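You operate a simulated robot arm through the tools that you are given. There is no shell and no other tool. Be economical: measure what you need, move in short steps, check, and stop when the job is done.

You run a simulated two-armed robot. Do the job below in one go: nothing can be reset, and whatever is moved stays where it is left.

TASK
File the water bill in the open binder.
Fine: shut the rings and put the clamp down again. Where these are worked on the way, their far stop is far enough and under half their travel is too little: binder clamp.

Only the result counts: the job must be done as asked and must still hold three seconds after the hand-in. Knocking over, shifting, dropping, spilling or breaking anything else fails it.

THE ROBOT
Two 7-joint arms with fingered hands on one trunk, on a base that drives. Base frame: it is fixed to the floor where the robot stands at the start and does not move with it; the origin is under the middle of the robot, x ahead of it, y to its left, z up; the surface under the hand at the start is at about z = 0.73. Units: m, degrees, N and s.
The left shoulder is at the start at [0.07, 0.157, 1.139], the right one opposite. With the tool pointing down near the work surface each hand reaches from about 0.3 to 0.9 m from the robot's upright axis, wherever it stands, measured 20 degrees to its own side. Places, roughly: binder clamp [0.5, 0.1, 0.8]; binder lever [0.4, 0.1, 0.8]; posts of the open binder [0.5, 0, 0.8]. Payload 5 kg a hand.
Tool frame (each hand has its own): the origin (TCP) lies between the finger pads and is the grasp point; the fingertips stand 0.031 m ahead of it; z points along the fingers, y is the line along which they close. Largest opening 0.156 m; the body of the gripper starts 0.088 m behind the TCP. The gripper is a hand of 4 fingers: y runs from the thumb to the fingers, the wrist lies at [0, 0, -0.249] in the tool frame.
Orientation is that of the tool frame in the base frame, as a unit quaternion [x, y, z, w]. With the fingers straight down and closing along the base's y, the tool's x points along the base's -x, its y along +y and its z along -z.

THE INTERFACE
- The arms move only by the tool nudge_tool. It takes "left_motion", "right_motion" or both (then of equal length, played together; a hand with none holds still); each is a list of rows, each an object of numbers (a shift or turn left out is 0): "dx", "dy", "dz": the shift along the tool's x, y, z in units of 40 mm (1.0 is 40 mm); "rx", "ry", "rz": the turn, a rotation vector about the tool's x, y, z in units of 4 degrees (1.0 is 4 degrees). In form: [{"dx": .., "dy": .., "dz": .., "rx": .., "ry": .., "rz": ..}, ...]. A call has 1 to 12 rows; each row shifts and turns the commanded pose from where the row before left it, along the tool's axes as they then stand. A call with a number of a shift or a turn outside -1 to 1 is refused whole. Each row takes 0.2 s and may step no farther than 0.05 m and 8.6 degrees from the row before; otherwise, the whole call is refused. Where a pose cannot be reached the arm comes as near as it can. A force on the tool above 40 N (or 10 N above the force at the start of the call, whichever is more), or a blocked arm, ends the call early, and 0.2 s more pass. In this call time passes only in rows, and 0.2 s behind the last. It gives the time, the measured TCP pose, the force on the tool (base axes), the opening and the grip force at its end, in the units of the frame above (readings bear some noise), with the torque about the TCP (base axes, N m) and any sound that the robot's microphone picked up, and new pictures: "views" is both (left out), scene, wrist or none (wrist: the cameras of the hands that moved).
- Cameras (640 x 400 px; columns grow to the right, rows downward): "scene" is now at [0.1204, 0.0345, 1.3478]; the picture's right is [0.45, -0.90, 0.00], its down [-0.68, -0.34, -0.65] and it looks along [0.58, 0.29, -0.76] (base axes); focal length 214 px, centre (320, 200). "left" rides on the left gripper at [-0.072, 0.002, -0.111] in its tool frame; the picture's right is [-0.02, -1.00, 0.00], its down [0.84, -0.02, -0.54] and it looks along [0.54, -0.01, 0.84] (tool axes); focal length 234 px, centre (320, 200). "right" rides on the right gripper at [0.072, 0.002, -0.111] in its tool frame; the picture's right is [-0.02, 1.00, 0.00], its down [-0.84, -0.02, -0.54] and it looks along [-0.54, -0.01, 0.84] (tool axes); focal length 234 px, centre (320, 200). There is no depth. A picture from a camera that has moved, and an enlarged one, comes with that camera's place and axes in the base frame and with its lens.
- slide_trunk(by): slides the trunk up (or, below 0, down) by that many m; the arms and the scene camera ride with it, the base frame stays. It gives what a move gives, with no picture.
- base_move(legs): drives the robot by 1 to 6 legs, each [ahead, turn to the left] in m and degrees, along the robot's own axes; the way and the turn of a leg run together, so that a leg with both is an arc; at most 1.5 m and 180 degrees a leg. The arms and the cameras ride along, it lands a little off, and it stops where it bumps. It gives what a move gives, and a new picture of the scene camera.
- move_fingers(finger1, finger2, finger3, thumb_bend, hand): sets how far each is bent, from 0 (flat) to 1 (curled in); at 0.3 the hand is open as for a grip, at 0.7 the pads meet at the TCP. One left out holds its place. A second passes; each finger stops where it meets its share of the squeeze, and holds until it gets a number again. It is the only way to open and close the hand. It gives what a move gives, with no picture; readings hold the bend of each and the force on the fingers (four entries, about 0 where the hand has none), thumb and palm.
- aim_head(pan, tilt): turns the head with the scene camera to pan (to the left, within 86 degrees either way) and tilt (down, from -29 to 69), counted from straight ahead of the robot. It gives what a move gives, and a new picture of the scene camera.
- close_up(camera, box): a new picture of the part [left, top, right, bottom] of that camera's present view, enlarged. It takes no simulated time.
- close_job(): hands the job in; it is judged then, once.

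Work in short steps. Places have to be worked out from the pictures, the camera data and where the tool is seen: move nearer, look again, correct. Check each grasp and each placing, and mend what went wrong. You have 120 turns and 260 pictures in all, those below and enlarged ones among them. Open the grippers and draw the arms clear of the work before you hand the job in, unless the task says otherwise; then end with one line.

The tools are called after "Request:" as a command line: name --argument value ..., lists and objects as JSON in quotes. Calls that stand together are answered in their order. nudge_tool: Moves the arms, as the interface text tells. Its arguments: {"type":"object","properties":{"left_motion":{"type":"array"},"right_motion":{"type":"array"},"views":{"type":"string","enum":["both","scene","wrist","none"]}},"required":[]} The other tools are called the same way: slide_trunk (by) slides the trunk up or down; move_fingers (finger1, finger2, finger3, thumb_bend, hand) moves the fingers one by one; base_move (legs) drives the base; aim_head (pan, tilt) turns the head that bears the scene camera; close_up (camera, box) takes an enlarged picture of a part of a camera's view; close_job () hands the job in.

At the start:

```text
time_s: 0.0
left_ee_pos: [0.6273, 0.4093, 1.129]
left_orientation: [0.0, 1.0, 0.0, 0.0]
left_force: [-0.1, -0.2, -0.2]
left_moment: [0.02, 0.01, -0.02]
left_opening: 0.1558
left_gripper_force: 0.0
left_shape: jaw
left_bend: [0.3, 0.3, 0.3, 0.3]
left_finger forces: [0.0, 0.1, 0.0, 0.0, 0.0, 0.0]
right_ee_pos: [0.4444, -0.0865, 1.0679]
right_orientation: [0.0, 1.0, 0.0, 0.0]
right_force: [0.4, -0.1, -0.1]
right_moment: [0.0, -0.02, 0.01]
right_opening: 0.156
right_gripper_force: 0.1
right_shape: jaw
right_bend: [0.3, 0.3, 0.3, 0.3]
right_finger forces: [0.0, 0.0, 0.0, 0.0, 0.0, 0.0]
trunk travel left (down, up): [-0.525, 0.415]
robot x, y, heading: [0.0019, 0.0006, 0.0]
head pan, tilt: [26.4, 49.5]
```

scene: 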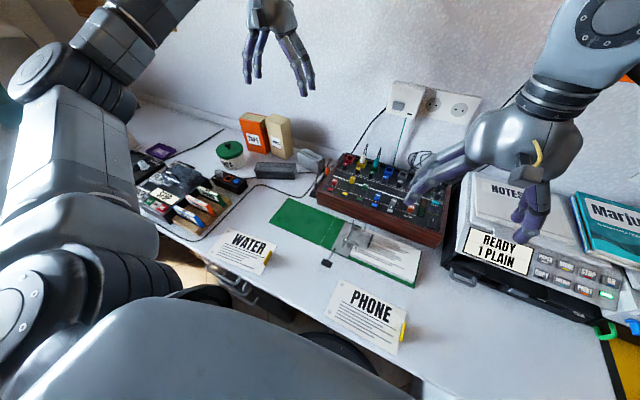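
right: 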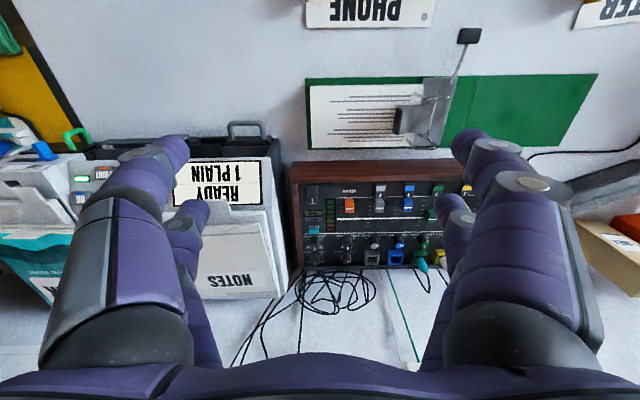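
left: 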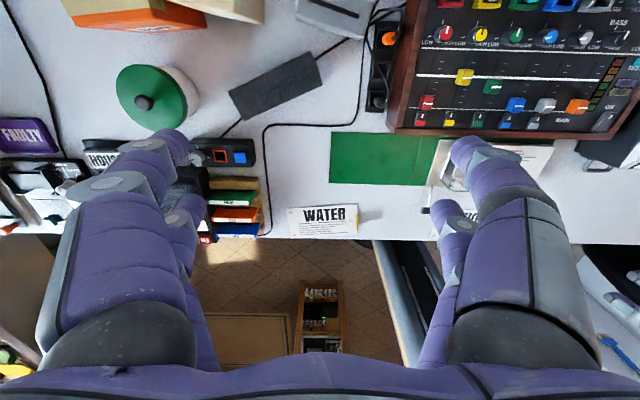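

I start by enlarging the views of the binder and the two bills to learn the mechanism.

Request:
close_up --camera "scene" --box '[190, 180, 450, 360]'

Request:
close_up --camera "right" --box '[280, 0, 640, 180]'

Request:
close_up --camera "left" --box '[270, 120, 570, 280]'

```text
2.22 times, centred on (320, 270) of scene
camera zoom: at [0.1204, 0.0345, 1.3478], right [0.45, -0.9, 0.0], down [-0.68, -0.34, -0.65], along [0.58, 0.29, -0.76], focal length 477 px, centre (320, 44)
```

zoom: 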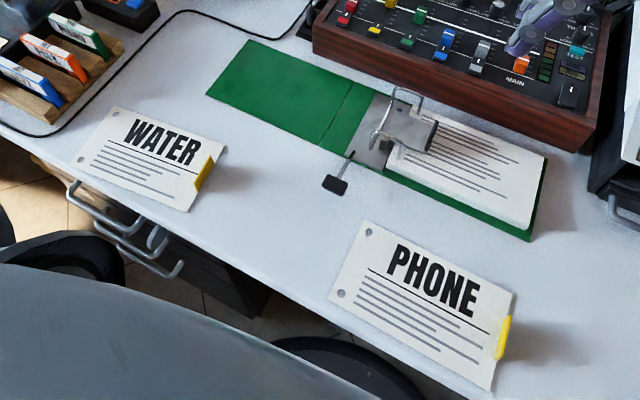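

```text
1.78 times, centred on (460, 90) of right
camera zoom: at [0.372, -0.086, 1.18], right [0.02, 1.0, 0.0], down [0.84, -0.02, 0.54], along [0.54, -0.01, -0.84], focal length 416 px, centre (71, 396)
```

zoom: 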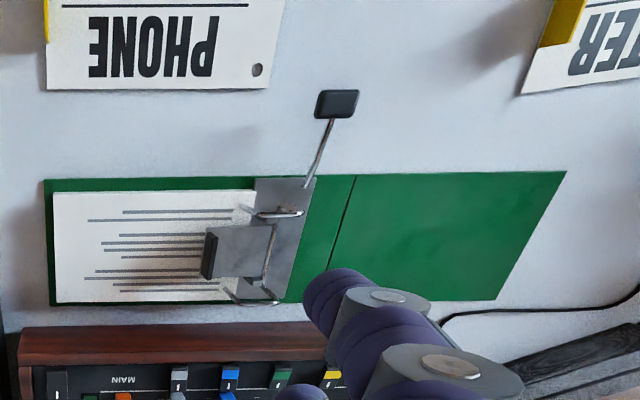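

```text
2.13 times, centred on (420, 200) of left
camera zoom: at [0.6999, 0.4105, 1.2383], right [0.02, -1.0, 0.0], down [-0.84, -0.02, 0.54], along [-0.54, -0.01, -0.84], focal length 500 px, centre (107, 200)
```

zoom: 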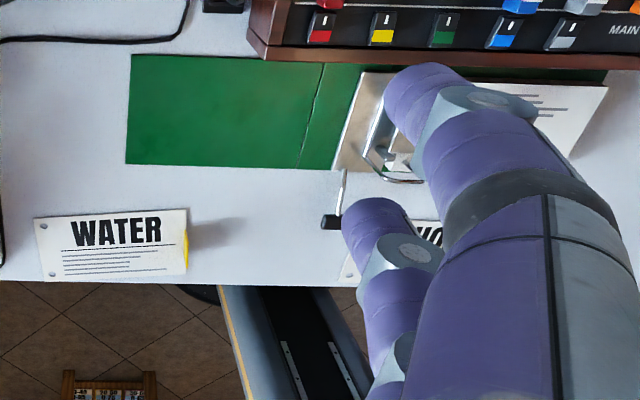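

The binder has an arch mechanism with a clamp plate facing -y and a lever toward the robot. I move the right hand over it to look closer with its camera.

Request:
nudge_tool --right_motion '[{"dy": 1}, {"dy": 1}, {"dy": 1, "dz": 0.5}, {"dy": 0.8, "dz": 0.5, "dx": 0.5}, {"dz": 1, "dx": 0.5}]'

Request:
close_up --camera "right" --box '[120, 0, 520, 250]'

```text
time_s: 1.2
left_ee_pos: [0.6252, 0.4089, 1.1315]
left_orientation: [0.0, 1.0, 0.001, 0.0]
left_force: [-0.8, -0.1, 0.6]
left_moment: [0.01, -0.05, -0.01]
left_opening: 0.1561
left_gripper_force: 0.1
left_shape: jaw
left_bend: [0.3, 0.3, 0.3, 0.3]
left_finger forces: [0.0, 0.1, 0.0, 0.1, 0.0, 0.1]
right_ee_pos: [0.4019, 0.064, 0.9885]
right_orientation: [0.0, 1.0, 0.001, 0.001]
right_force: [-0.4, 0.5, -1.4]
right_moment: [-0.01, -0.07, -0.05]
right_opening: 0.1556
right_gripper_force: 0.1
right_shape: jaw
right_bend: [0.3, 0.3, 0.3, 0.3]
right_finger forces: [0.0, 0.0, 0.0, 0.0, 0.1, 0.0]
trunk travel left (down, up): [-0.525, 0.415]
robot x, y, heading: [-0.0022, -0.0004, -0.1]
head pan, tilt: [26.4, 49.5]
camera scene: at [0.1182, 0.0336, 1.3481], right [0.45, -0.9, 0.0], down [-0.68, -0.34, -0.65], along [0.58, 0.29, -0.76], focal length 214 px, centre (320, 200)
camera right: at [0.3298, 0.0652, 1.1011], right [0.02, 1.0, 0.0], down [0.84, -0.02, 0.55], along [0.55, -0.01, -0.84], focal length 234 px, centre (320, 200)
```

scene: 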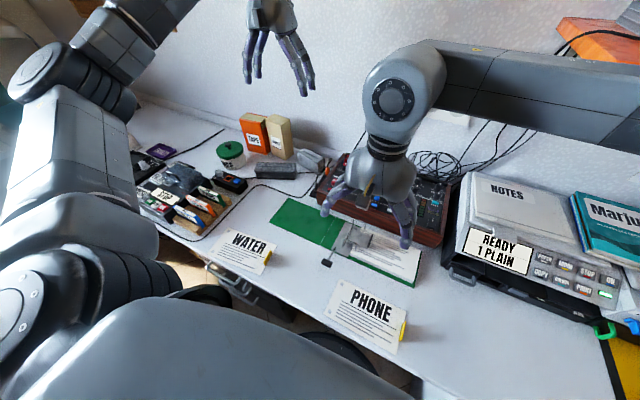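
right: 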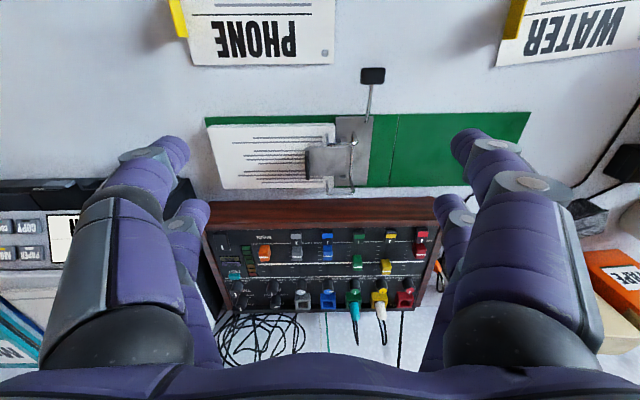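

```text
1.60 times, centred on (320, 125) of right
camera zoom: at [0.3298, 0.0652, 1.1011], right [0.02, 1.0, 0.0], down [0.84, -0.02, 0.55], along [0.55, -0.01, -0.84], focal length 375 px, centre (320, 320)
```

zoom: 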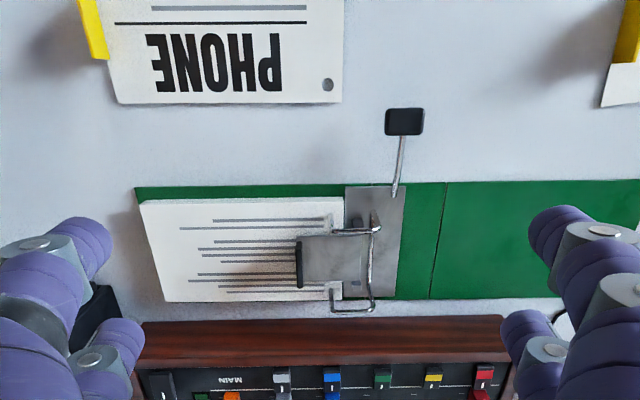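

Two rays give the lever tip near (0.364, 0.136, 0.755) and the posts near x 0.443 and 0.511, y 0.075. I tilt the left hand to view the mechanism from the side.

Request:
nudge_tool --left_motion '[{"rx": 1, "dz": 0.5}, {"rx": 1, "dz": 0.5}, {"rx": 1, "dz": 0.5}, {"rx": 1, "dz": 0.5}, {"rx": 1, "dz": 0.5}, {"rx": 1, "dz": 0.5}, {"rx": 1, "dz": 0.5}, {"rx": 1, "dz": 0.5}, {"rx": 1, "dz": 0.2}, {"rx": 1, "dz": 0.2}, {"rx": 1}, {"rx": 1}]' --views "wrist"

```text
time_s: 3.8
left_ee_pos: [0.6277, 0.3641, 0.9623]
left_orientation: [-0.001, 0.913, -0.407, 0.001]
left_force: [-0.3, -0.2, 0.7]
left_moment: [-0.03, 0.01, 0.0]
left_opening: 0.1562
left_gripper_force: 0.0
left_shape: jaw
left_bend: [0.3, 0.3, 0.3, 0.3]
left_finger forces: [0.0, 0.1, 0.1, 0.0, 0.1, 0.1]
right_ee_pos: [0.4043, 0.0666, 0.9879]
right_orientation: [0.0, 1.0, 0.0, 0.0]
right_force: [0.2, 0.5, -0.4]
right_moment: [-0.03, 0.01, -0.01]
right_opening: 0.1559
right_gripper_force: 0.0
right_shape: jaw
right_bend: [0.3, 0.3, 0.3, 0.3]
right_finger forces: [0.0, 0.0, 0.1, 0.0, 0.0, 0.0]
trunk travel left (down, up): [-0.525, 0.415]
robot x, y, heading: [-0.0029, -0.001, -0.1]
head pan, tilt: [26.4, 49.5]
camera left: at [0.7002, 0.4462, 1.0337], right [0.02, -0.67, 0.74], down [-0.84, 0.39, 0.38], along [-0.54, -0.63, -0.55], focal length 234 px, centre (320, 200)
```

left: 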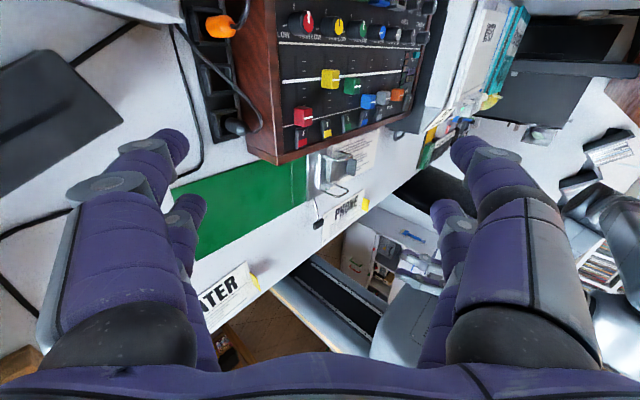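

Request:
close_up --camera "left" --box '[200, 120, 400, 300]'

Request:
close_up --camera "left" --box '[280, 140, 380, 230]'

```text
2.22 times, centred on (300, 210) of left
camera zoom: at [0.7002, 0.4462, 1.0337], right [0.02, -0.67, 0.74], down [-0.84, 0.39, 0.38], along [-0.54, -0.63, -0.55], focal length 520 px, centre (364, 178)
```

zoom: 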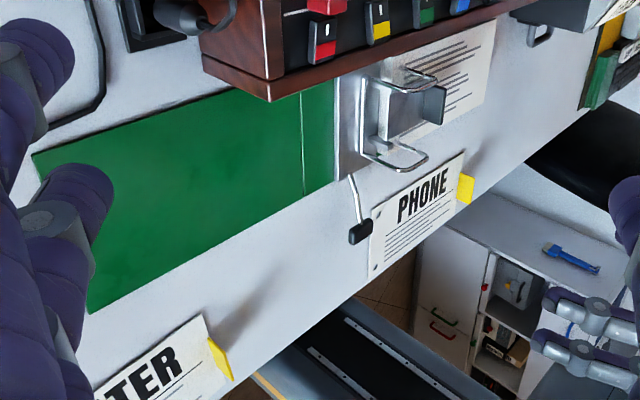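

```text
4.44 times, centred on (330, 185) of left
camera zoom: at [0.7002, 0.4462, 1.0337], right [0.02, -0.67, 0.74], down [-0.84, 0.39, 0.38], along [-0.54, -0.63, -0.55], focal length 1041 px, centre (276, 267)
```

zoom: 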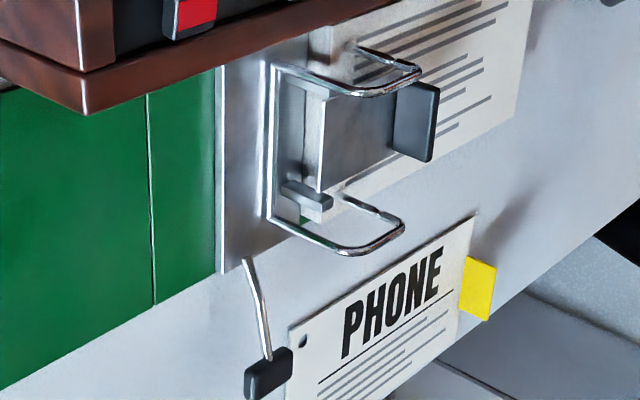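

The arches look closed over the stack, the clamp lies on the paper with its grip on the -y side, and the lever leaves the plate toward the robot. I bring the left camera closer to see the lever's shape.

Request:
nudge_tool --left_motion '[{"dx": 0.7, "dz": 0.7, "dy": 0.3}, {"dx": 0.7, "dz": 0.7, "dy": 0.3}, {"dx": 0.7, "dz": 0.7, "dy": 0.3}, {"dx": 0.4, "dz": 0.5, "dy": 0.1}]' --right_motion '[{"dy": -0.9}, {"dy": -0.9}, {"dy": -0.9}, {"dy": -0.9}]' --views "none"

Request:
close_up --camera "left" --box '[220, 100, 460, 250]'

Request:
close_up --camera "scene" --box '[300, 200, 420, 290]'

```text
time_s: 4.8
left_ee_pos: [0.526, 0.3099, 0.865]
left_orientation: [0.0, 0.914, -0.405, 0.0]
left_force: [0.0, 0.0, 0.4]
left_moment: [0.06, -0.03, 0.0]
left_opening: 0.1559
left_gripper_force: 0.0
left_shape: jaw
left_bend: [0.3, 0.3, 0.3, 0.3]
left_finger forces: [0.0, 0.1, 0.0, 0.0, 0.1, 0.0]
right_ee_pos: [0.4049, -0.0804, 0.9867]
right_orientation: [0.0, 1.0, 0.001, 0.0]
right_force: [-1.8, 0.2, 0.3]
right_moment: [0.01, -0.02, 0.0]
right_opening: 0.1559
right_gripper_force: 0.1
right_shape: jaw
right_bend: [0.3, 0.3, 0.3, 0.3]
right_finger forces: [0.1, 0.1, 0.1, 0.1, 0.0, 0.0]
trunk travel left (down, up): [-0.525, 0.415]
robot x, y, heading: [0.0013, -0.0017, -0.0]
head pan, tilt: [26.4, 49.5]
```

```text
2.67 times, centred on (340, 175) of left
camera zoom: at [0.5995, 0.3921, 0.936], right [0.02, -0.67, 0.74], down [-0.84, 0.39, 0.38], along [-0.54, -0.63, -0.55], focal length 624 px, centre (267, 267)
```

zoom: 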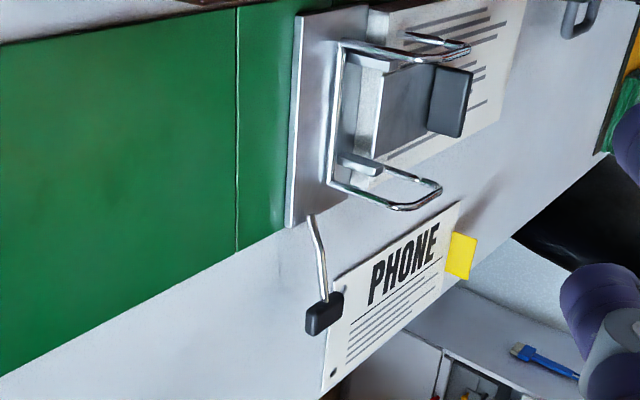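

```text
4.44 times, centred on (360, 245) of scene
camera zoom: at [0.1196, 0.0321, 1.348], right [0.45, -0.9, 0.0], down [-0.68, -0.34, -0.65], along [0.58, 0.29, -0.76], focal length 953 px, centre (142, 0)
```

zoom: 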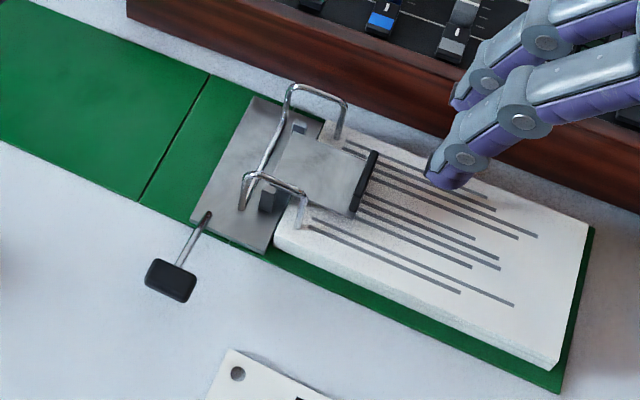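

The paper top is at z≈0.75, arch tops ≈0.79, posts at (0.442/0.51, 0.073), and the clamp grip spans x 0.453–0.50 at y≈0.04 with top z≈0.78. I need to know how the fingers are laid out, so I curl two of the right hand's fingers and look.

Request:
move_fingers --hand "right" --finger1 0.0 --finger2 0.5 --finger3 0.0 --thumb_bend 0.5

Request:
close_up --camera "right" --box '[0, 0, 640, 400]'

Request:
close_up --camera "scene" --box '[300, 80, 540, 230]'

```text
time_s: 5.8
left_ee_pos: [0.5266, 0.3121, 0.8639]
left_orientation: [0.0, 0.913, -0.407, 0.0]
left_force: [0.7, -0.1, 0.0]
left_moment: [0.01, -0.02, -0.03]
left_opening: 0.156
left_gripper_force: 0.0
left_shape: jaw
left_bend: [0.3, 0.3, 0.3, 0.3]
left_finger forces: [0.0, 0.0, 0.0, 0.0, 0.0, 0.0]
right_ee_pos: [0.4037, -0.0788, 0.988]
right_orientation: [0.0, 1.0, 0.0, 0.0]
right_force: [-0.7, -0.4, -0.1]
right_moment: [0.0, 0.0, -0.01]
right_opening: 0.1583
right_gripper_force: 0.0
right_shape: fingers
right_bend: [0.0, 0.5, 0.0, 0.5]
right_finger forces: [0.0, 0.0, 0.0, 0.1, 0.0, 0.1]
trunk travel left (down, up): [-0.525, 0.415]
robot x, y, heading: [0.0024, -0.0006, -0.0]
head pan, tilt: [26.4, 49.5]
```

```text
1.00 times, centred on (320, 200) of right (not enlarged: the box is as wide or as high as the picture)
camera zoom: at [0.3327, -0.078, 1.0997], right [0.02, 1.0, 0.0], down [0.84, -0.02, 0.54], along [0.54, -0.01, -0.84], focal length 234 px, centre (320, 200)
```

zoom: 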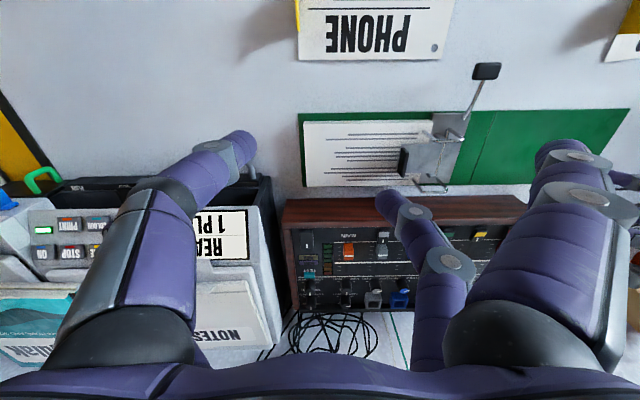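

```text
2.67 times, centred on (420, 155) of scene
camera zoom: at [0.1202, 0.0342, 1.3478], right [0.45, -0.9, 0.0], down [-0.68, -0.34, -0.65], along [0.58, 0.29, -0.76], focal length 572 px, centre (53, 320)
```

zoom: 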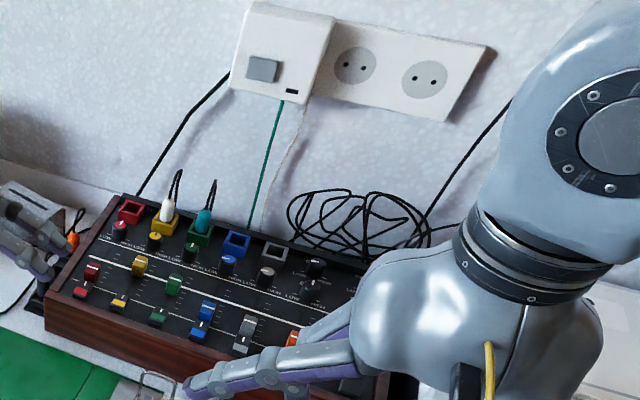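

The layout is still unclear, so I test finger3 alone against the others.

Request:
move_fingers --hand "right" --finger1 0.3 --finger2 0.0 --finger3 0.6 --thumb_bend 0.1

Request:
close_up --camera "right" --box '[0, 0, 640, 400]'

```text
time_s: 6.8
left_ee_pos: [0.5271, 0.312, 0.8632]
left_orientation: [0.0, 0.914, -0.407, -0.001]
left_force: [-0.3, -0.3, -0.8]
left_moment: [0.0, 0.0, -0.02]
left_opening: 0.1558
left_gripper_force: 0.1
left_shape: jaw
left_bend: [0.3, 0.3, 0.3, 0.3]
left_finger forces: [0.0, 0.0, 0.1, 0.1, 0.0, 0.0]
right_ee_pos: [0.4035, -0.0794, 0.9884]
right_orientation: [0.0, 1.0, 0.001, 0.0]
right_force: [0.3, 0.3, -0.8]
right_moment: [-0.01, 0.01, 0.0]
right_opening: 0.1845
right_gripper_force: 0.0
right_shape: fingers
right_bend: [0.3, 0.0, 0.6, 0.1]
right_finger forces: [0.0, 0.0, 0.0, 0.0, 0.0, 0.0]
trunk travel left (down, up): [-0.525, 0.415]
robot x, y, heading: [-0.0025, 0.0001, -0.2]
head pan, tilt: [26.4, 49.5]
```

```text
1.00 times, centred on (320, 200) of right (not enlarged: the box is as wide or as high as the picture)
camera zoom: at [0.3328, -0.0777, 1.0996], right [0.02, 1.0, 0.0], down [0.84, -0.02, 0.54], along [0.54, -0.01, -0.84], focal length 234 px, centre (320, 200)
```

zoom: 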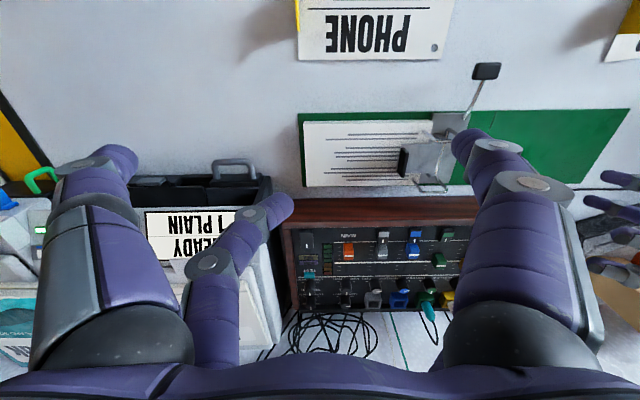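

The hand is 2+2: thumb and finger3 on one side, finger1 and finger2 on the other, about ±0.022 m in x. I set finger1/2 open and bend the others partly in, then bring the right hand beside the clamp grip on its -y side.

Request:
move_fingers --hand "right" --finger1 0.5 --finger2 0.5 --finger3 0.5 --thumb_bend 0.5

Request:
nudge_tool --right_motion '[{"dx": -1}, {"dx": -0.85, "dz": 0.5}, {"dz": 1}, {"dz": 1}, {"dz": 0.8}, {"dz": 0.8}]'

Request:
close_up --camera "left" --box '[220, 80, 460, 230]'

```text
time_s: 7.8
left_ee_pos: [0.5282, 0.3113, 0.8635]
left_orientation: [-0.001, 0.914, -0.407, 0.0]
left_force: [-1.2, -0.2, 0.5]
left_moment: [0.03, 0.0, -0.05]
left_opening: 0.1557
left_gripper_force: 0.0
left_shape: jaw
left_bend: [0.3, 0.3, 0.3, 0.3]
left_finger forces: [0.0, 0.0, 0.0, 0.1, 0.0, 0.0]
right_ee_pos: [0.4049, -0.078, 0.9873]
right_orientation: [0.0, 1.0, 0.0, 0.0]
right_force: [-0.7, -0.5, -0.6]
right_moment: [-0.01, 0.0, 0.01]
right_opening: 0.0817
right_gripper_force: 0.1
right_shape: fingers
right_bend: [0.5, 0.5, 0.5, 0.5]
right_finger forces: [0.0, 0.0, 0.0, 0.0, 0.0, 0.0]
trunk travel left (down, up): [-0.525, 0.415]
robot x, y, heading: [-0.0025, 0.002, -0.1]
head pan, tilt: [26.4, 49.5]
```

```text
time_s: 9.2
left_ee_pos: [0.529, 0.3113, 0.863]
left_orientation: [0.0, 0.913, -0.407, 0.0]
left_force: [0.6, 0.1, 0.2]
left_moment: [0.01, -0.01, 0.0]
left_opening: 0.1561
left_gripper_force: 0.0
left_shape: jaw
left_bend: [0.3, 0.3, 0.3, 0.3]
left_finger forces: [0.1, 0.0, 0.0, 0.0, 0.0, 0.0]
right_ee_pos: [0.4791, -0.079, 0.824]
right_orientation: [0.0, 1.0, 0.0, 0.0]
right_force: [0.2, -0.7, 0.6]
right_moment: [-0.01, 0.03, -0.03]
right_opening: 0.0816
right_gripper_force: 0.1
right_shape: fingers
right_bend: [0.5, 0.5, 0.5, 0.5]
right_finger forces: [0.0, 0.0, 0.0, 0.0, 0.0, 0.0]
trunk travel left (down, up): [-0.525, 0.415]
robot x, y, heading: [0.0003, -0.0004, -0.1]
head pan, tilt: [26.4, 49.5]
camera scene: at [0.1208, 0.0342, 1.3478], right [0.45, -0.9, 0.0], down [-0.68, -0.34, -0.65], along [0.58, 0.29, -0.76], focal length 214 px, centre (320, 200)
camera right: at [0.4069, -0.0783, 0.9352], right [0.02, 1.0, 0.0], down [0.84, -0.02, 0.54], along [0.54, -0.01, -0.84], focal length 234 px, centre (320, 200)
```

scene: 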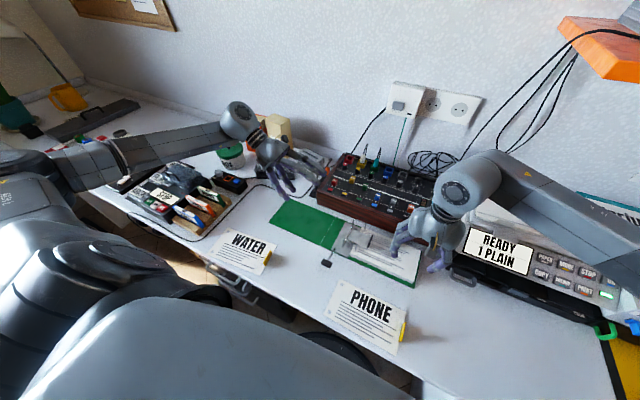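
right: 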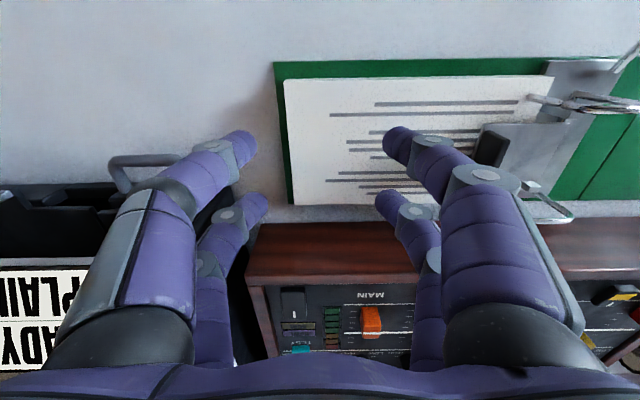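

```text
2.67 times, centred on (340, 155) of left
camera zoom: at [0.6003, 0.3937, 0.9343], right [0.02, -0.67, 0.74], down [-0.84, 0.39, 0.38], along [-0.54, -0.63, -0.55], focal length 624 px, centre (267, 320)
```

zoom: 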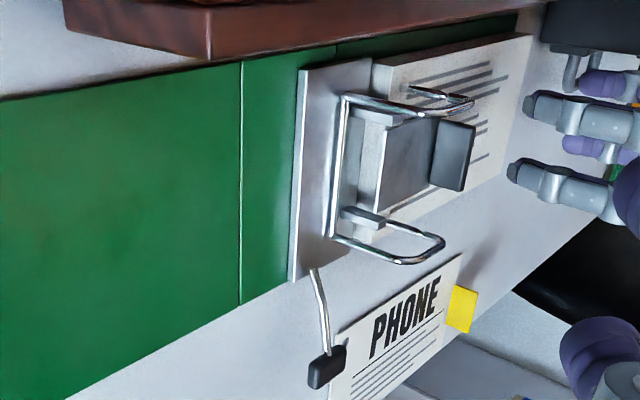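

The block sits near (0.47, 0.043). I straighten finger1/2 so their tips lead outward under the grip, then check from the left camera.

Request:
move_fingers --hand "right" --finger1 0.15 --finger2 0.15

Request:
close_up --camera "left" --box '[300, 80, 540, 230]'

Request:
close_up --camera "scene" --box '[320, 190, 480, 290]'

```text
time_s: 10.2
left_ee_pos: [0.528, 0.3119, 0.8638]
left_orientation: [0.0, 0.914, -0.406, -0.001]
left_force: [-0.1, -0.1, 0.6]
left_moment: [-0.02, 0.01, -0.04]
left_opening: 0.156
left_gripper_force: 0.0
left_shape: jaw
left_bend: [0.3, 0.3, 0.3, 0.3]
left_finger forces: [0.0, 0.1, 0.0, 0.0, 0.0, 0.1]
right_ee_pos: [0.4782, -0.0778, 0.8241]
right_orientation: [0.0, 1.0, 0.0, 0.0]
right_force: [0.0, -0.1, 0.4]
right_moment: [0.05, -0.02, -0.02]
right_opening: 0.1398
right_gripper_force: 0.1
right_shape: fingers
right_bend: [0.15, 0.15, 0.5, 0.5]
right_finger forces: [0.1, 0.0, 0.1, 0.0, 0.0, 0.0]
trunk travel left (down, up): [-0.525, 0.415]
robot x, y, heading: [-0.0015, -0.0022, 0.0]
head pan, tilt: [26.4, 49.5]
```

```text
2.67 times, centred on (420, 155) of left
camera zoom: at [0.6, 0.3939, 0.9344], right [0.02, -0.67, 0.74], down [-0.84, 0.39, 0.38], along [-0.54, -0.63, -0.55], focal length 624 px, centre (53, 320)
```

zoom: 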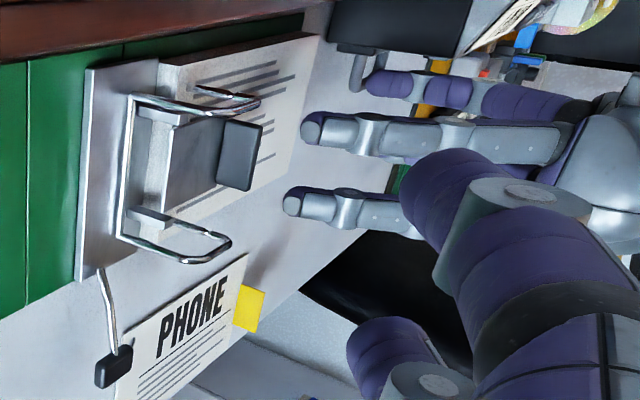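

```text
4.00 times, centred on (400, 240) of scene
camera zoom: at [0.1203, 0.0345, 1.3478], right [0.45, -0.9, 0.0], down [-0.68, -0.34, -0.65], along [0.58, 0.29, -0.76], focal length 858 px, centre (0, 40)
```

zoom: 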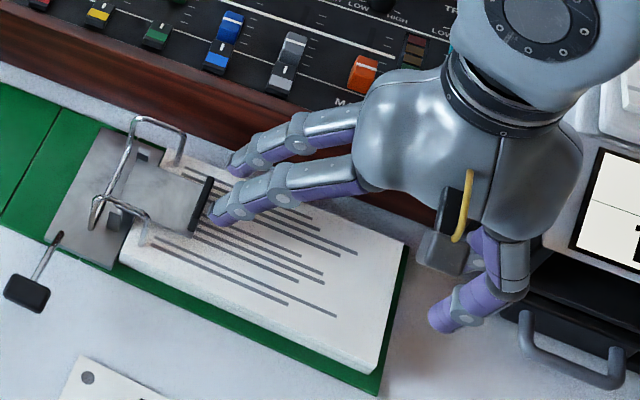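

Fingertips are about (0.457/0.50, 0.028, 0.795). I back off 20 mm in -y and go down 34 mm to stand beside the grip just above the paper.

Request:
nudge_tool --right_motion '[{"dy": -0.5}, {"dz": 0.4}, {"dz": 0.45}]' --views "none"

Request:
close_up --camera "left" --box '[300, 80, 540, 230]'

Request:
close_up --camera "scene" --box '[320, 190, 480, 290]'

```text
time_s: 11.0
left_ee_pos: [0.5271, 0.3112, 0.8631]
left_orientation: [0.0, 0.914, -0.407, 0.0]
left_force: [0.1, -0.1, 0.2]
left_moment: [0.01, 0.02, 0.03]
left_opening: 0.156
left_gripper_force: 0.1
left_shape: jaw
left_bend: [0.3, 0.3, 0.3, 0.3]
left_finger forces: [0.1, 0.1, 0.1, 0.1, 0.0, 0.0]
right_ee_pos: [0.4792, -0.099, 0.7902]
right_orientation: [0.0, 1.0, 0.0, -0.001]
right_force: [-0.4, -0.4, 0.4]
right_moment: [0.0, 0.01, -0.03]
right_opening: 0.1399
right_gripper_force: 0.0
right_shape: fingers
right_bend: [0.15, 0.15, 0.5, 0.5]
right_finger forces: [0.1, 0.0, 0.0, 0.0, 0.1, 0.0]
trunk travel left (down, up): [-0.525, 0.415]
robot x, y, heading: [0.0029, 0.0011, 0.5]
head pan, tilt: [26.4, 49.5]
```

```text
2.67 times, centred on (420, 155) of left
camera zoom: at [0.5999, 0.3936, 0.9346], right [0.02, -0.67, 0.74], down [-0.84, 0.39, 0.38], along [-0.54, -0.63, -0.55], focal length 624 px, centre (53, 320)
```

zoom: 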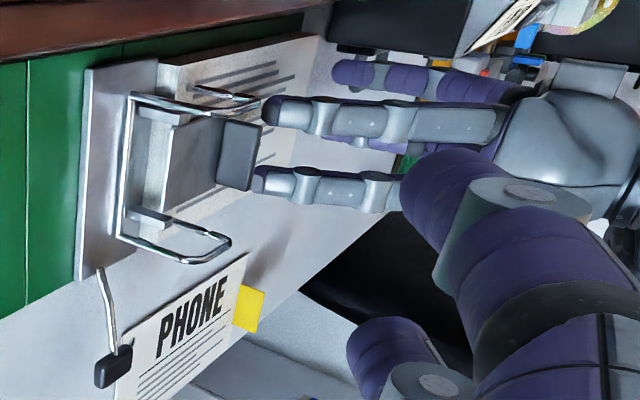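

```text
4.00 times, centred on (400, 240) of scene
camera zoom: at [0.1203, 0.034, 1.3478], right [0.45, -0.9, 0.0], down [-0.68, -0.34, -0.65], along [0.58, 0.29, -0.76], focal length 858 px, centre (0, 40)
```

zoom: 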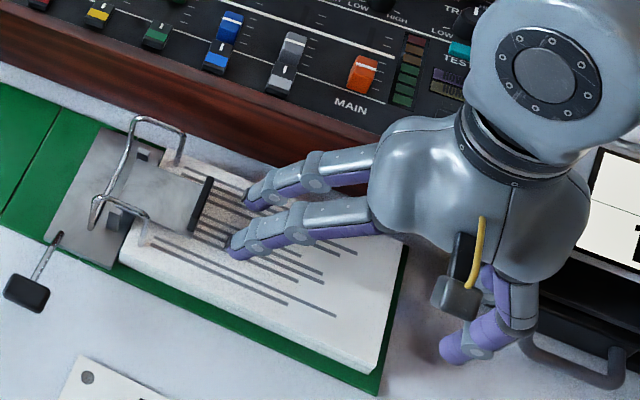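

The tips stand just -y of the grip near paper level. I push +y in small steps while watching the force.

Request:
nudge_tool --right_motion '[{"dy": 0.25}, {"dy": 0.25}, {"dy": 0.25}, {"dy": 0.15}]' --views "none"

Request:
close_up --camera "left" --box '[300, 80, 540, 230]'

Request:
close_up --camera "scene" --box '[320, 190, 480, 290]'

```text
time_s: 12.0
left_ee_pos: [0.5257, 0.3112, 0.8632]
left_orientation: [0.0, 0.914, -0.407, 0.0]
left_force: [-0.1, 0.5, -0.3]
left_moment: [-0.01, 0.01, 0.02]
left_opening: 0.156
left_gripper_force: 0.0
left_shape: jaw
left_bend: [0.3, 0.3, 0.3, 0.3]
left_finger forces: [0.0, 0.0, 0.0, 0.1, 0.0, 0.0]
right_ee_pos: [0.4771, -0.0637, 0.7905]
right_orientation: [0.0, 1.0, 0.001, -0.001]
right_force: [0.1, -3.2, 0.3]
right_moment: [-0.04, 0.0, 0.04]
right_opening: 0.1376
right_gripper_force: 1.5
right_shape: fingers
right_bend: [0.17, 0.17, 0.5, 0.5]
right_finger forces: [1.7, 1.8, 0.0, 0.0, 0.0, 0.0]
trunk travel left (down, up): [-0.525, 0.415]
robot x, y, heading: [-0.0004, 0.0018, -0.2]
head pan, tilt: [26.4, 49.5]
```

```text
2.67 times, centred on (420, 155) of left
camera zoom: at [0.6001, 0.3939, 0.9342], right [0.02, -0.67, 0.74], down [-0.84, 0.39, 0.38], along [-0.54, -0.63, -0.55], focal length 624 px, centre (53, 320)
```

zoom: 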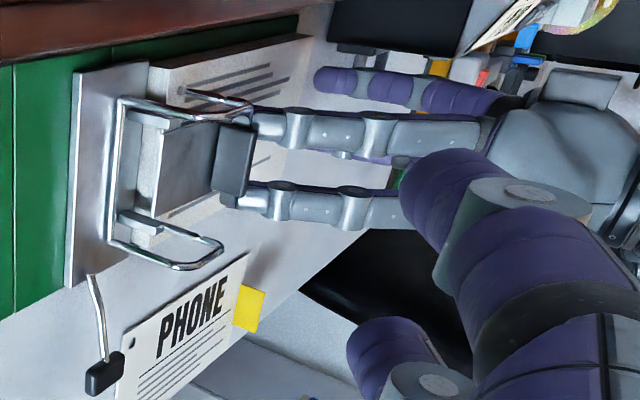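

```text
4.00 times, centred on (400, 240) of scene
camera zoom: at [0.1205, 0.0347, 1.3477], right [0.45, -0.9, 0.0], down [-0.68, -0.34, -0.65], along [0.58, 0.29, -0.76], focal length 858 px, centre (0, 40)
```

zoom: 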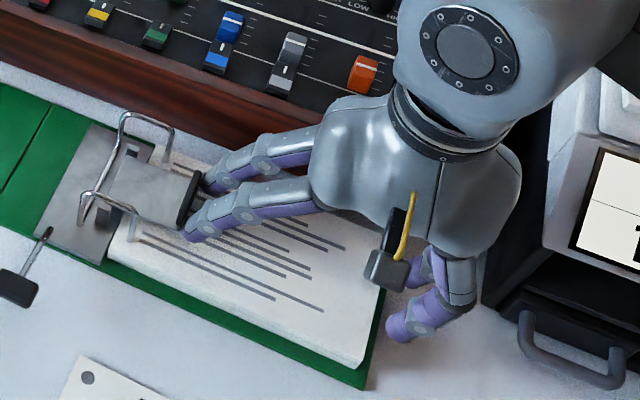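

The binder slid about 10 mm instead of the clamp lifting, so pushing is wrong. I withdraw the right hand and will pinch the grip with one finger pair of the left hand and swing it; first I level the left hand and test curling its spare pair.

Request:
nudge_tool --right_motion '[{"dy": -0.5}, {"dz": -0.8}, {"dz": -0.8, "dy": -0.3}, {"dz": -0.8, "dy": -0.6}, {"dz": -0.8, "dy": -0.6}, {"dz": -0.8, "dy": -0.6}, {"dz": -0.8, "dy": -0.6}, {"dx": 0.5}, {}, {}, {}, {}]' --left_motion '[{"dz": -1}, {"dz": -1}, {"rx": -1, "dz": -0.5}, {"rx": -1}, {"rx": -1}, {"rx": -1}, {"rx": -1}, {"rx": -1}, {"rx": -1}, {"rx": -1}, {"rx": -1}, {"rx": -1}]' --views "none"

Request:
move_fingers --hand "left" --finger1 0.45 --thumb_bend 0.45 --finger2 1.0 --finger3 1.0

Request:
close_up --camera "left" --box '[0, 0, 640, 400]'

Request:
close_up --camera "scene" --box '[0, 0, 640, 400]'

```text
time_s: 14.6
left_ee_pos: [0.5263, 0.3883, 0.9292]
left_orientation: [0.0, 0.998, -0.068, 0.0]
left_force: [-0.3, 0.1, -0.2]
left_moment: [-0.02, 0.04, -0.02]
left_opening: 0.1559
left_gripper_force: 0.0
left_shape: jaw
left_bend: [0.3, 0.3, 0.3, 0.3]
left_finger forces: [0.0, 0.0, 0.0, 0.0, 0.1, 0.0]
right_ee_pos: [0.4605, -0.191, 0.9828]
right_orientation: [0.0, 1.0, 0.0, 0.0]
right_force: [-0.1, 0.3, 0.4]
right_moment: [-0.02, 0.02, 0.01]
right_opening: 0.1395
right_gripper_force: 0.0
right_shape: fingers
right_bend: [0.15, 0.15, 0.5, 0.5]
right_finger forces: [0.0, 0.0, 0.0, 0.1, 0.0, 0.0]
trunk travel left (down, up): [-0.525, 0.415]
robot x, y, heading: [-0.0016, 0.0001, -0.1]
head pan, tilt: [26.4, 49.5]
```

```text
time_s: 15.6
left_ee_pos: [0.5265, 0.388, 0.9305]
left_orientation: [0.0, 0.998, -0.07, 0.0]
left_force: [0.0, -1.0, 0.1]
left_moment: [0.0, 0.03, 0.0]
left_opening: 0.1016
left_gripper_force: 0.1
left_shape: fingers
left_bend: [0.45, 0.73, 0.73, 0.45]
left_finger forces: [0.1, 0.1, 0.0, 0.0, 0.0, 0.0]
right_ee_pos: [0.4583, -0.1914, 0.9809]
right_orientation: [0.001, 1.0, 0.0, 0.0]
right_force: [-0.1, -0.8, -1.1]
right_moment: [-0.01, 0.01, 0.01]
right_opening: 0.1397
right_gripper_force: 0.1
right_shape: fingers
right_bend: [0.15, 0.15, 0.5, 0.5]
right_finger forces: [0.0, 0.0, 0.0, 0.0, 0.1, 0.0]
trunk travel left (down, up): [-0.525, 0.415]
robot x, y, heading: [-0.0033, 0.0001, -0.1]
head pan, tilt: [26.4, 49.5]
```

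```text
1.00 times, centred on (320, 200) of left (not enlarged: the box is as wide or as high as the picture)
camera zoom: at [0.5998, 0.4029, 1.0377], right [0.02, -0.99, 0.14], down [-0.84, 0.06, 0.54], along [-0.54, -0.13, -0.83], focal length 234 px, centre (320, 200)
```

zoom: 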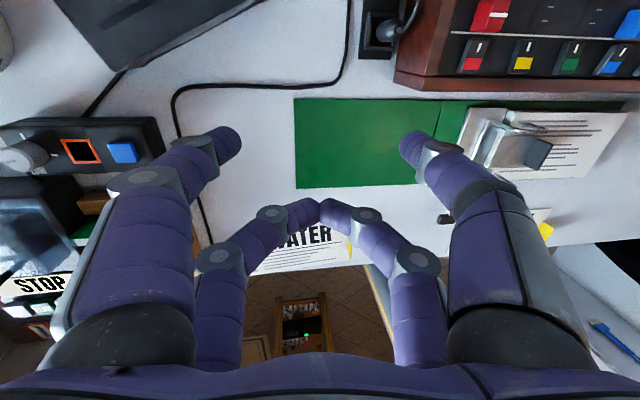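

```text
1.00 times, centred on (320, 200) of scene (not enlarged: the box is as wide or as high as the picture)
camera zoom: at [0.1204, 0.0346, 1.3478], right [0.45, -0.9, 0.0], down [-0.68, -0.34, -0.65], along [0.58, 0.29, -0.76], focal length 214 px, centre (320, 200)
```

zoom: 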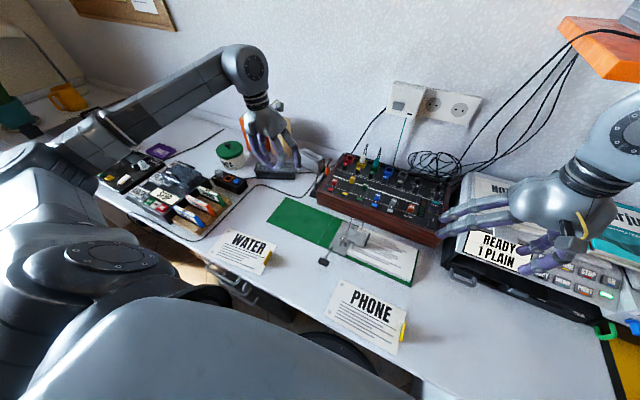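

The curled pair just meets tip to tip. I try finger3 flat and finger2 fully curled by itself.

Request:
move_fingers --hand "left" --finger3 0.0 --finger2 1.0

Request:
close_up --camera "left" --box '[0, 0, 640, 400]'

Request:
close_up --camera "scene" --box '[190, 80, 350, 180]'

Request:
close_up --camera "scene" --box '[300, 200, 420, 290]'

```text
time_s: 16.6
left_ee_pos: [0.5274, 0.3871, 0.9301]
left_orientation: [0.0, 0.998, -0.07, -0.001]
left_force: [-0.2, 0.2, -0.2]
left_moment: [0.0, 0.0, -0.02]
left_opening: 0.1017
left_gripper_force: 0.0
left_shape: fingers
left_bend: [0.45, 1.0, 0.0, 0.45]
left_finger forces: [0.1, 0.0, 0.1, 0.0, 0.0, 0.0]
right_ee_pos: [0.4587, -0.1909, 0.9825]
right_orientation: [0.0, 1.0, 0.001, 0.0]
right_force: [-0.3, 0.8, -0.8]
right_moment: [0.0, 0.03, 0.01]
right_opening: 0.1398
right_gripper_force: 0.2
right_shape: fingers
right_bend: [0.15, 0.15, 0.5, 0.5]
right_finger forces: [0.1, 0.1, 0.0, 0.1, 0.0, 0.0]
trunk travel left (down, up): [-0.525, 0.415]
robot x, y, heading: [0.0, -0.0009, 0.1]
head pan, tilt: [26.4, 49.5]
```

```text
1.00 times, centred on (320, 200) of left (not enlarged: the box is as wide or as high as the picture)
camera zoom: at [0.5997, 0.4028, 1.0378], right [0.02, -0.99, 0.14], down [-0.84, 0.06, 0.54], along [-0.54, -0.13, -0.83], focal length 234 px, centre (320, 200)
```

zoom: 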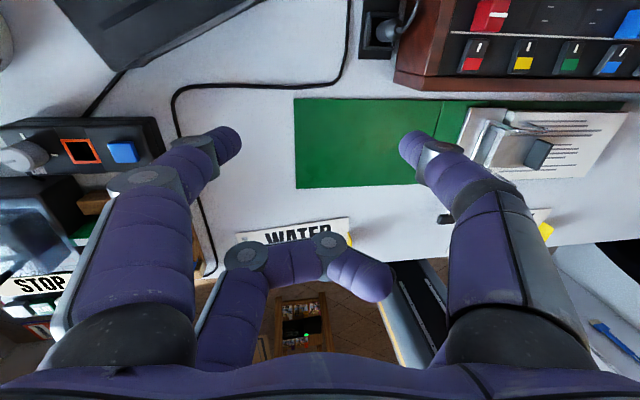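

```text
4.00 times, centred on (270, 130) of scene
camera zoom: at [0.1203, 0.0346, 1.3478], right [0.45, -0.9, 0.0], down [-0.68, -0.34, -0.65], along [0.58, 0.29, -0.76], focal length 858 px, centre (520, 480)
```

zoom: 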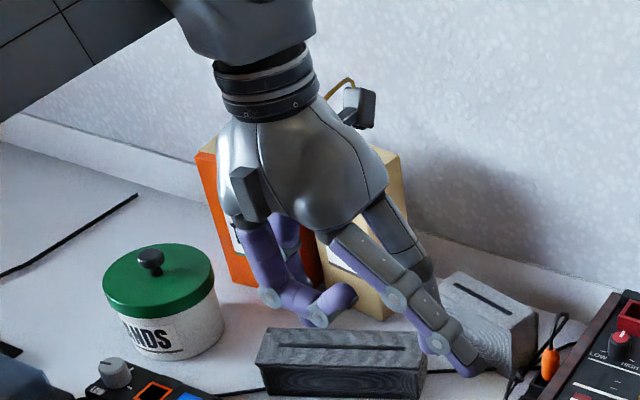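

```text
4.44 times, centred on (360, 245) of scene
camera zoom: at [0.1203, 0.0346, 1.3478], right [0.45, -0.9, 0.0], down [-0.68, -0.34, -0.65], along [0.58, 0.29, -0.76], focal length 953 px, centre (142, 0)
```

zoom: 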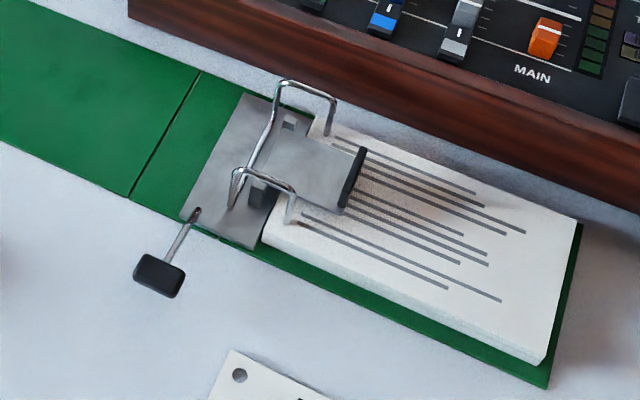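

Curled finger2 sits well up, so thumb and finger1 can pinch alone. After the shift the grip centre is about (0.476, 0.049). I move the left hand above it and the right hand farther away.

Request:
nudge_tool --left_motion '[{"rx": -1, "dz": -0.3}, {"rx": -1, "dx": 0.5}, {"dy": -1, "dx": 0.5}, {"dy": -1, "dx": 0.5}, {"dy": -1, "dx": 0.35}, {"dy": -1}, {"dy": -1}, {"dy": -1}, {"dy": -1}, {"dy": -1}, {"dy": -0.5}, {"dz": 0.5}]' --right_motion '[{"dz": -1, "dy": -0.5}, {"dz": -0.5, "dy": -0.9}, {"dy": -0.9}, {"dy": -0.9}, {}, {}, {}, {}, {}, {}, {}, {}]' --views "none"

Request:
move_fingers --hand "left" --finger1 0.53 --thumb_bend 0.53

Request:
close_up --camera "left" --box '[120, 0, 520, 250]'

Request:
close_up --camera "scene" --box '[260, 150, 460, 290]'

```text
time_s: 19.2
left_ee_pos: [0.454, 0.0497, 0.9233]
left_orientation: [0.001, 1.0, 0.0, 0.0]
left_force: [0.1, 0.0, 0.1]
left_moment: [-0.02, -0.01, -0.01]
left_opening: 0.1014
left_gripper_force: 0.0
left_shape: fingers
left_bend: [0.45, 1.0, 0.0, 0.45]
left_finger forces: [0.0, 0.0, 0.0, 0.0, 0.0, 0.1]
right_ee_pos: [0.457, -0.3183, 1.0431]
right_orientation: [0.001, 1.0, 0.0, 0.0]
right_force: [-0.8, 0.1, 0.2]
right_moment: [-0.02, 0.03, -0.04]
right_opening: 0.1397
right_gripper_force: 0.0
right_shape: fingers
right_bend: [0.15, 0.15, 0.5, 0.5]
right_finger forces: [0.0, 0.1, 0.1, 0.0, 0.1, 0.0]
trunk travel left (down, up): [-0.525, 0.415]
robot x, y, heading: [0.0019, -0.0022, -0.1]
head pan, tilt: [26.4, 49.5]
```

```text
time_s: 20.2
left_ee_pos: [0.4529, 0.0482, 0.9232]
left_orientation: [0.0, 1.0, 0.0, 0.0]
left_force: [0.1, 0.3, 0.2]
left_moment: [0.02, -0.02, 0.0]
left_opening: 0.0694
left_gripper_force: 0.1
left_shape: fingers
left_bend: [0.53, 1.0, 0.0, 0.53]
left_finger forces: [0.1, 0.0, 0.0, 0.1, 0.0, 0.0]
right_ee_pos: [0.4586, -0.3188, 1.0418]
right_orientation: [0.0, 1.0, 0.0, 0.0]
right_force: [0.0, 0.3, 0.0]
right_moment: [-0.01, -0.02, 0.02]
right_opening: 0.1395
right_gripper_force: 0.1
right_shape: fingers
right_bend: [0.15, 0.15, 0.5, 0.5]
right_finger forces: [0.1, 0.0, 0.0, 0.0, 0.0, 0.0]
trunk travel left (down, up): [-0.525, 0.415]
robot x, y, heading: [0.0002, -0.0001, 0.1]
head pan, tilt: [26.4, 49.5]
```

```text
1.60 times, centred on (320, 125) of left
camera zoom: at [0.5263, 0.0484, 1.0311], right [0.02, -1.0, 0.0], down [-0.84, -0.02, 0.54], along [-0.54, -0.01, -0.84], focal length 375 px, centre (320, 320)
```

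zoom: 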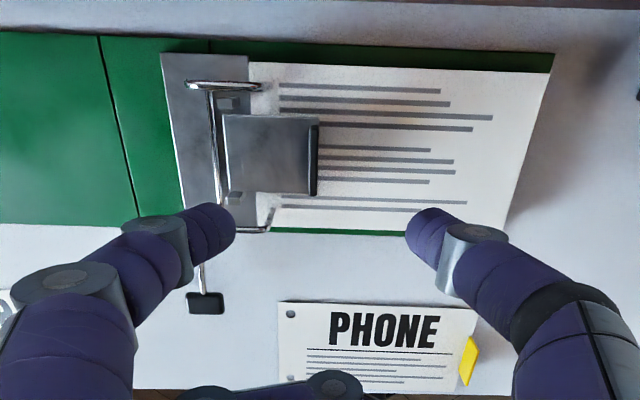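

```text
2.86 times, centred on (360, 220) of scene
camera zoom: at [0.1203, 0.0344, 1.3478], right [0.45, -0.9, 0.0], down [-0.68, -0.34, -0.65], along [0.58, 0.29, -0.76], focal length 613 px, centre (206, 143)
```

zoom: 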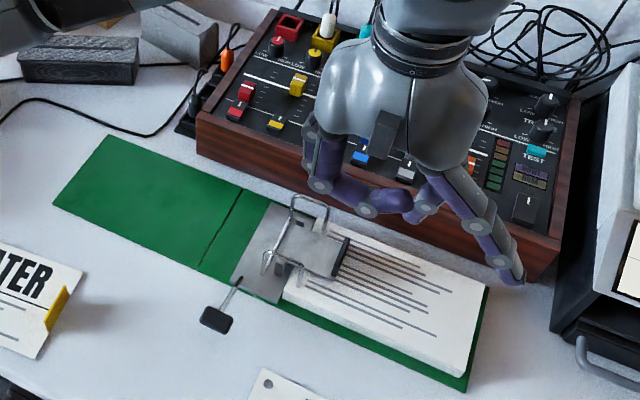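

The finger pair is aligned with the grip in x (~0.48), and the grip is about 4 mm farther +y. I shift and descend most of the way.

Request:
nudge_tool --left_motion '[{"dy": 0.1, "dz": 0.8}, {"dz": 0.8}, {"dz": 0.8}, {"dz": 0.4}]' --views "none"

Request:
close_up --camera "left" --box '[160, 0, 480, 200]'

Request:
close_up --camera "scene" --box '[300, 180, 440, 280]'

```text
time_s: 21.2
left_ee_pos: [0.4531, 0.0516, 0.8108]
left_orientation: [0.0, 1.0, 0.0, 0.001]
left_force: [0.2, 0.5, -0.3]
left_moment: [0.03, -0.04, 0.02]
left_opening: 0.0694
left_gripper_force: 0.1
left_shape: fingers
left_bend: [0.53, 1.0, 0.0, 0.53]
left_finger forces: [0.1, 0.1, 0.0, 0.0, 0.0, 0.1]
right_ee_pos: [0.4574, -0.3173, 1.0415]
right_orientation: [0.0, 1.0, 0.0, 0.0]
right_force: [-0.6, 0.1, 0.0]
right_moment: [-0.03, 0.0, -0.01]
right_opening: 0.1396
right_gripper_force: 0.0
right_shape: fingers
right_bend: [0.15, 0.15, 0.5, 0.5]
right_finger forces: [0.0, 0.0, 0.0, 0.0, 0.1, 0.0]
trunk travel left (down, up): [-0.525, 0.415]
robot x, y, heading: [-0.0011, 0.0004, -0.2]
head pan, tilt: [26.4, 49.5]
```

```text
2.00 times, centred on (320, 100) of left
camera zoom: at [0.526, 0.053, 0.9193], right [0.02, -1.0, 0.0], down [-0.84, -0.02, 0.54], along [-0.54, -0.01, -0.84], focal length 468 px, centre (320, 400)
```

zoom: 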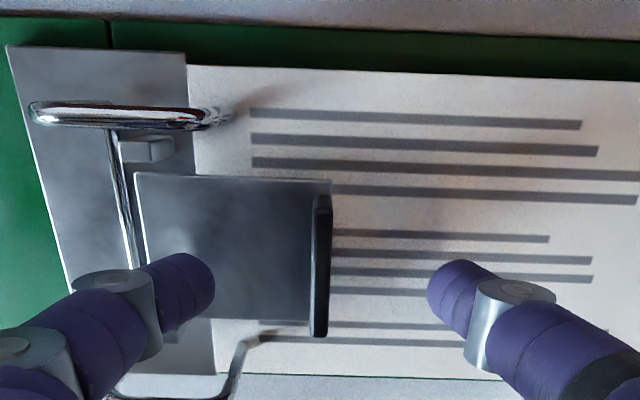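

```text
4.00 times, centred on (370, 230) of scene
camera zoom: at [0.1204, 0.0343, 1.3478], right [0.45, -0.9, 0.0], down [-0.68, -0.34, -0.65], along [0.58, 0.29, -0.76], focal length 858 px, centre (120, 80)
```

zoom: 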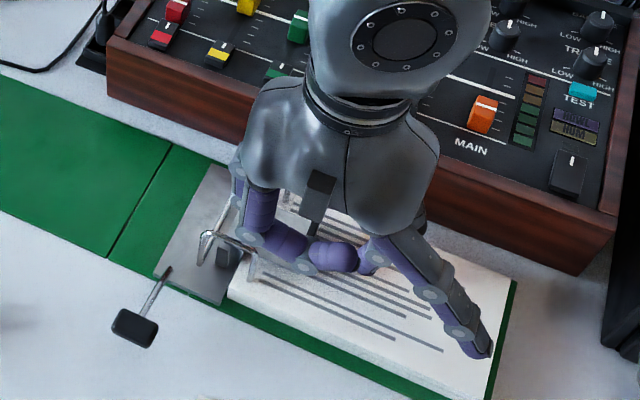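

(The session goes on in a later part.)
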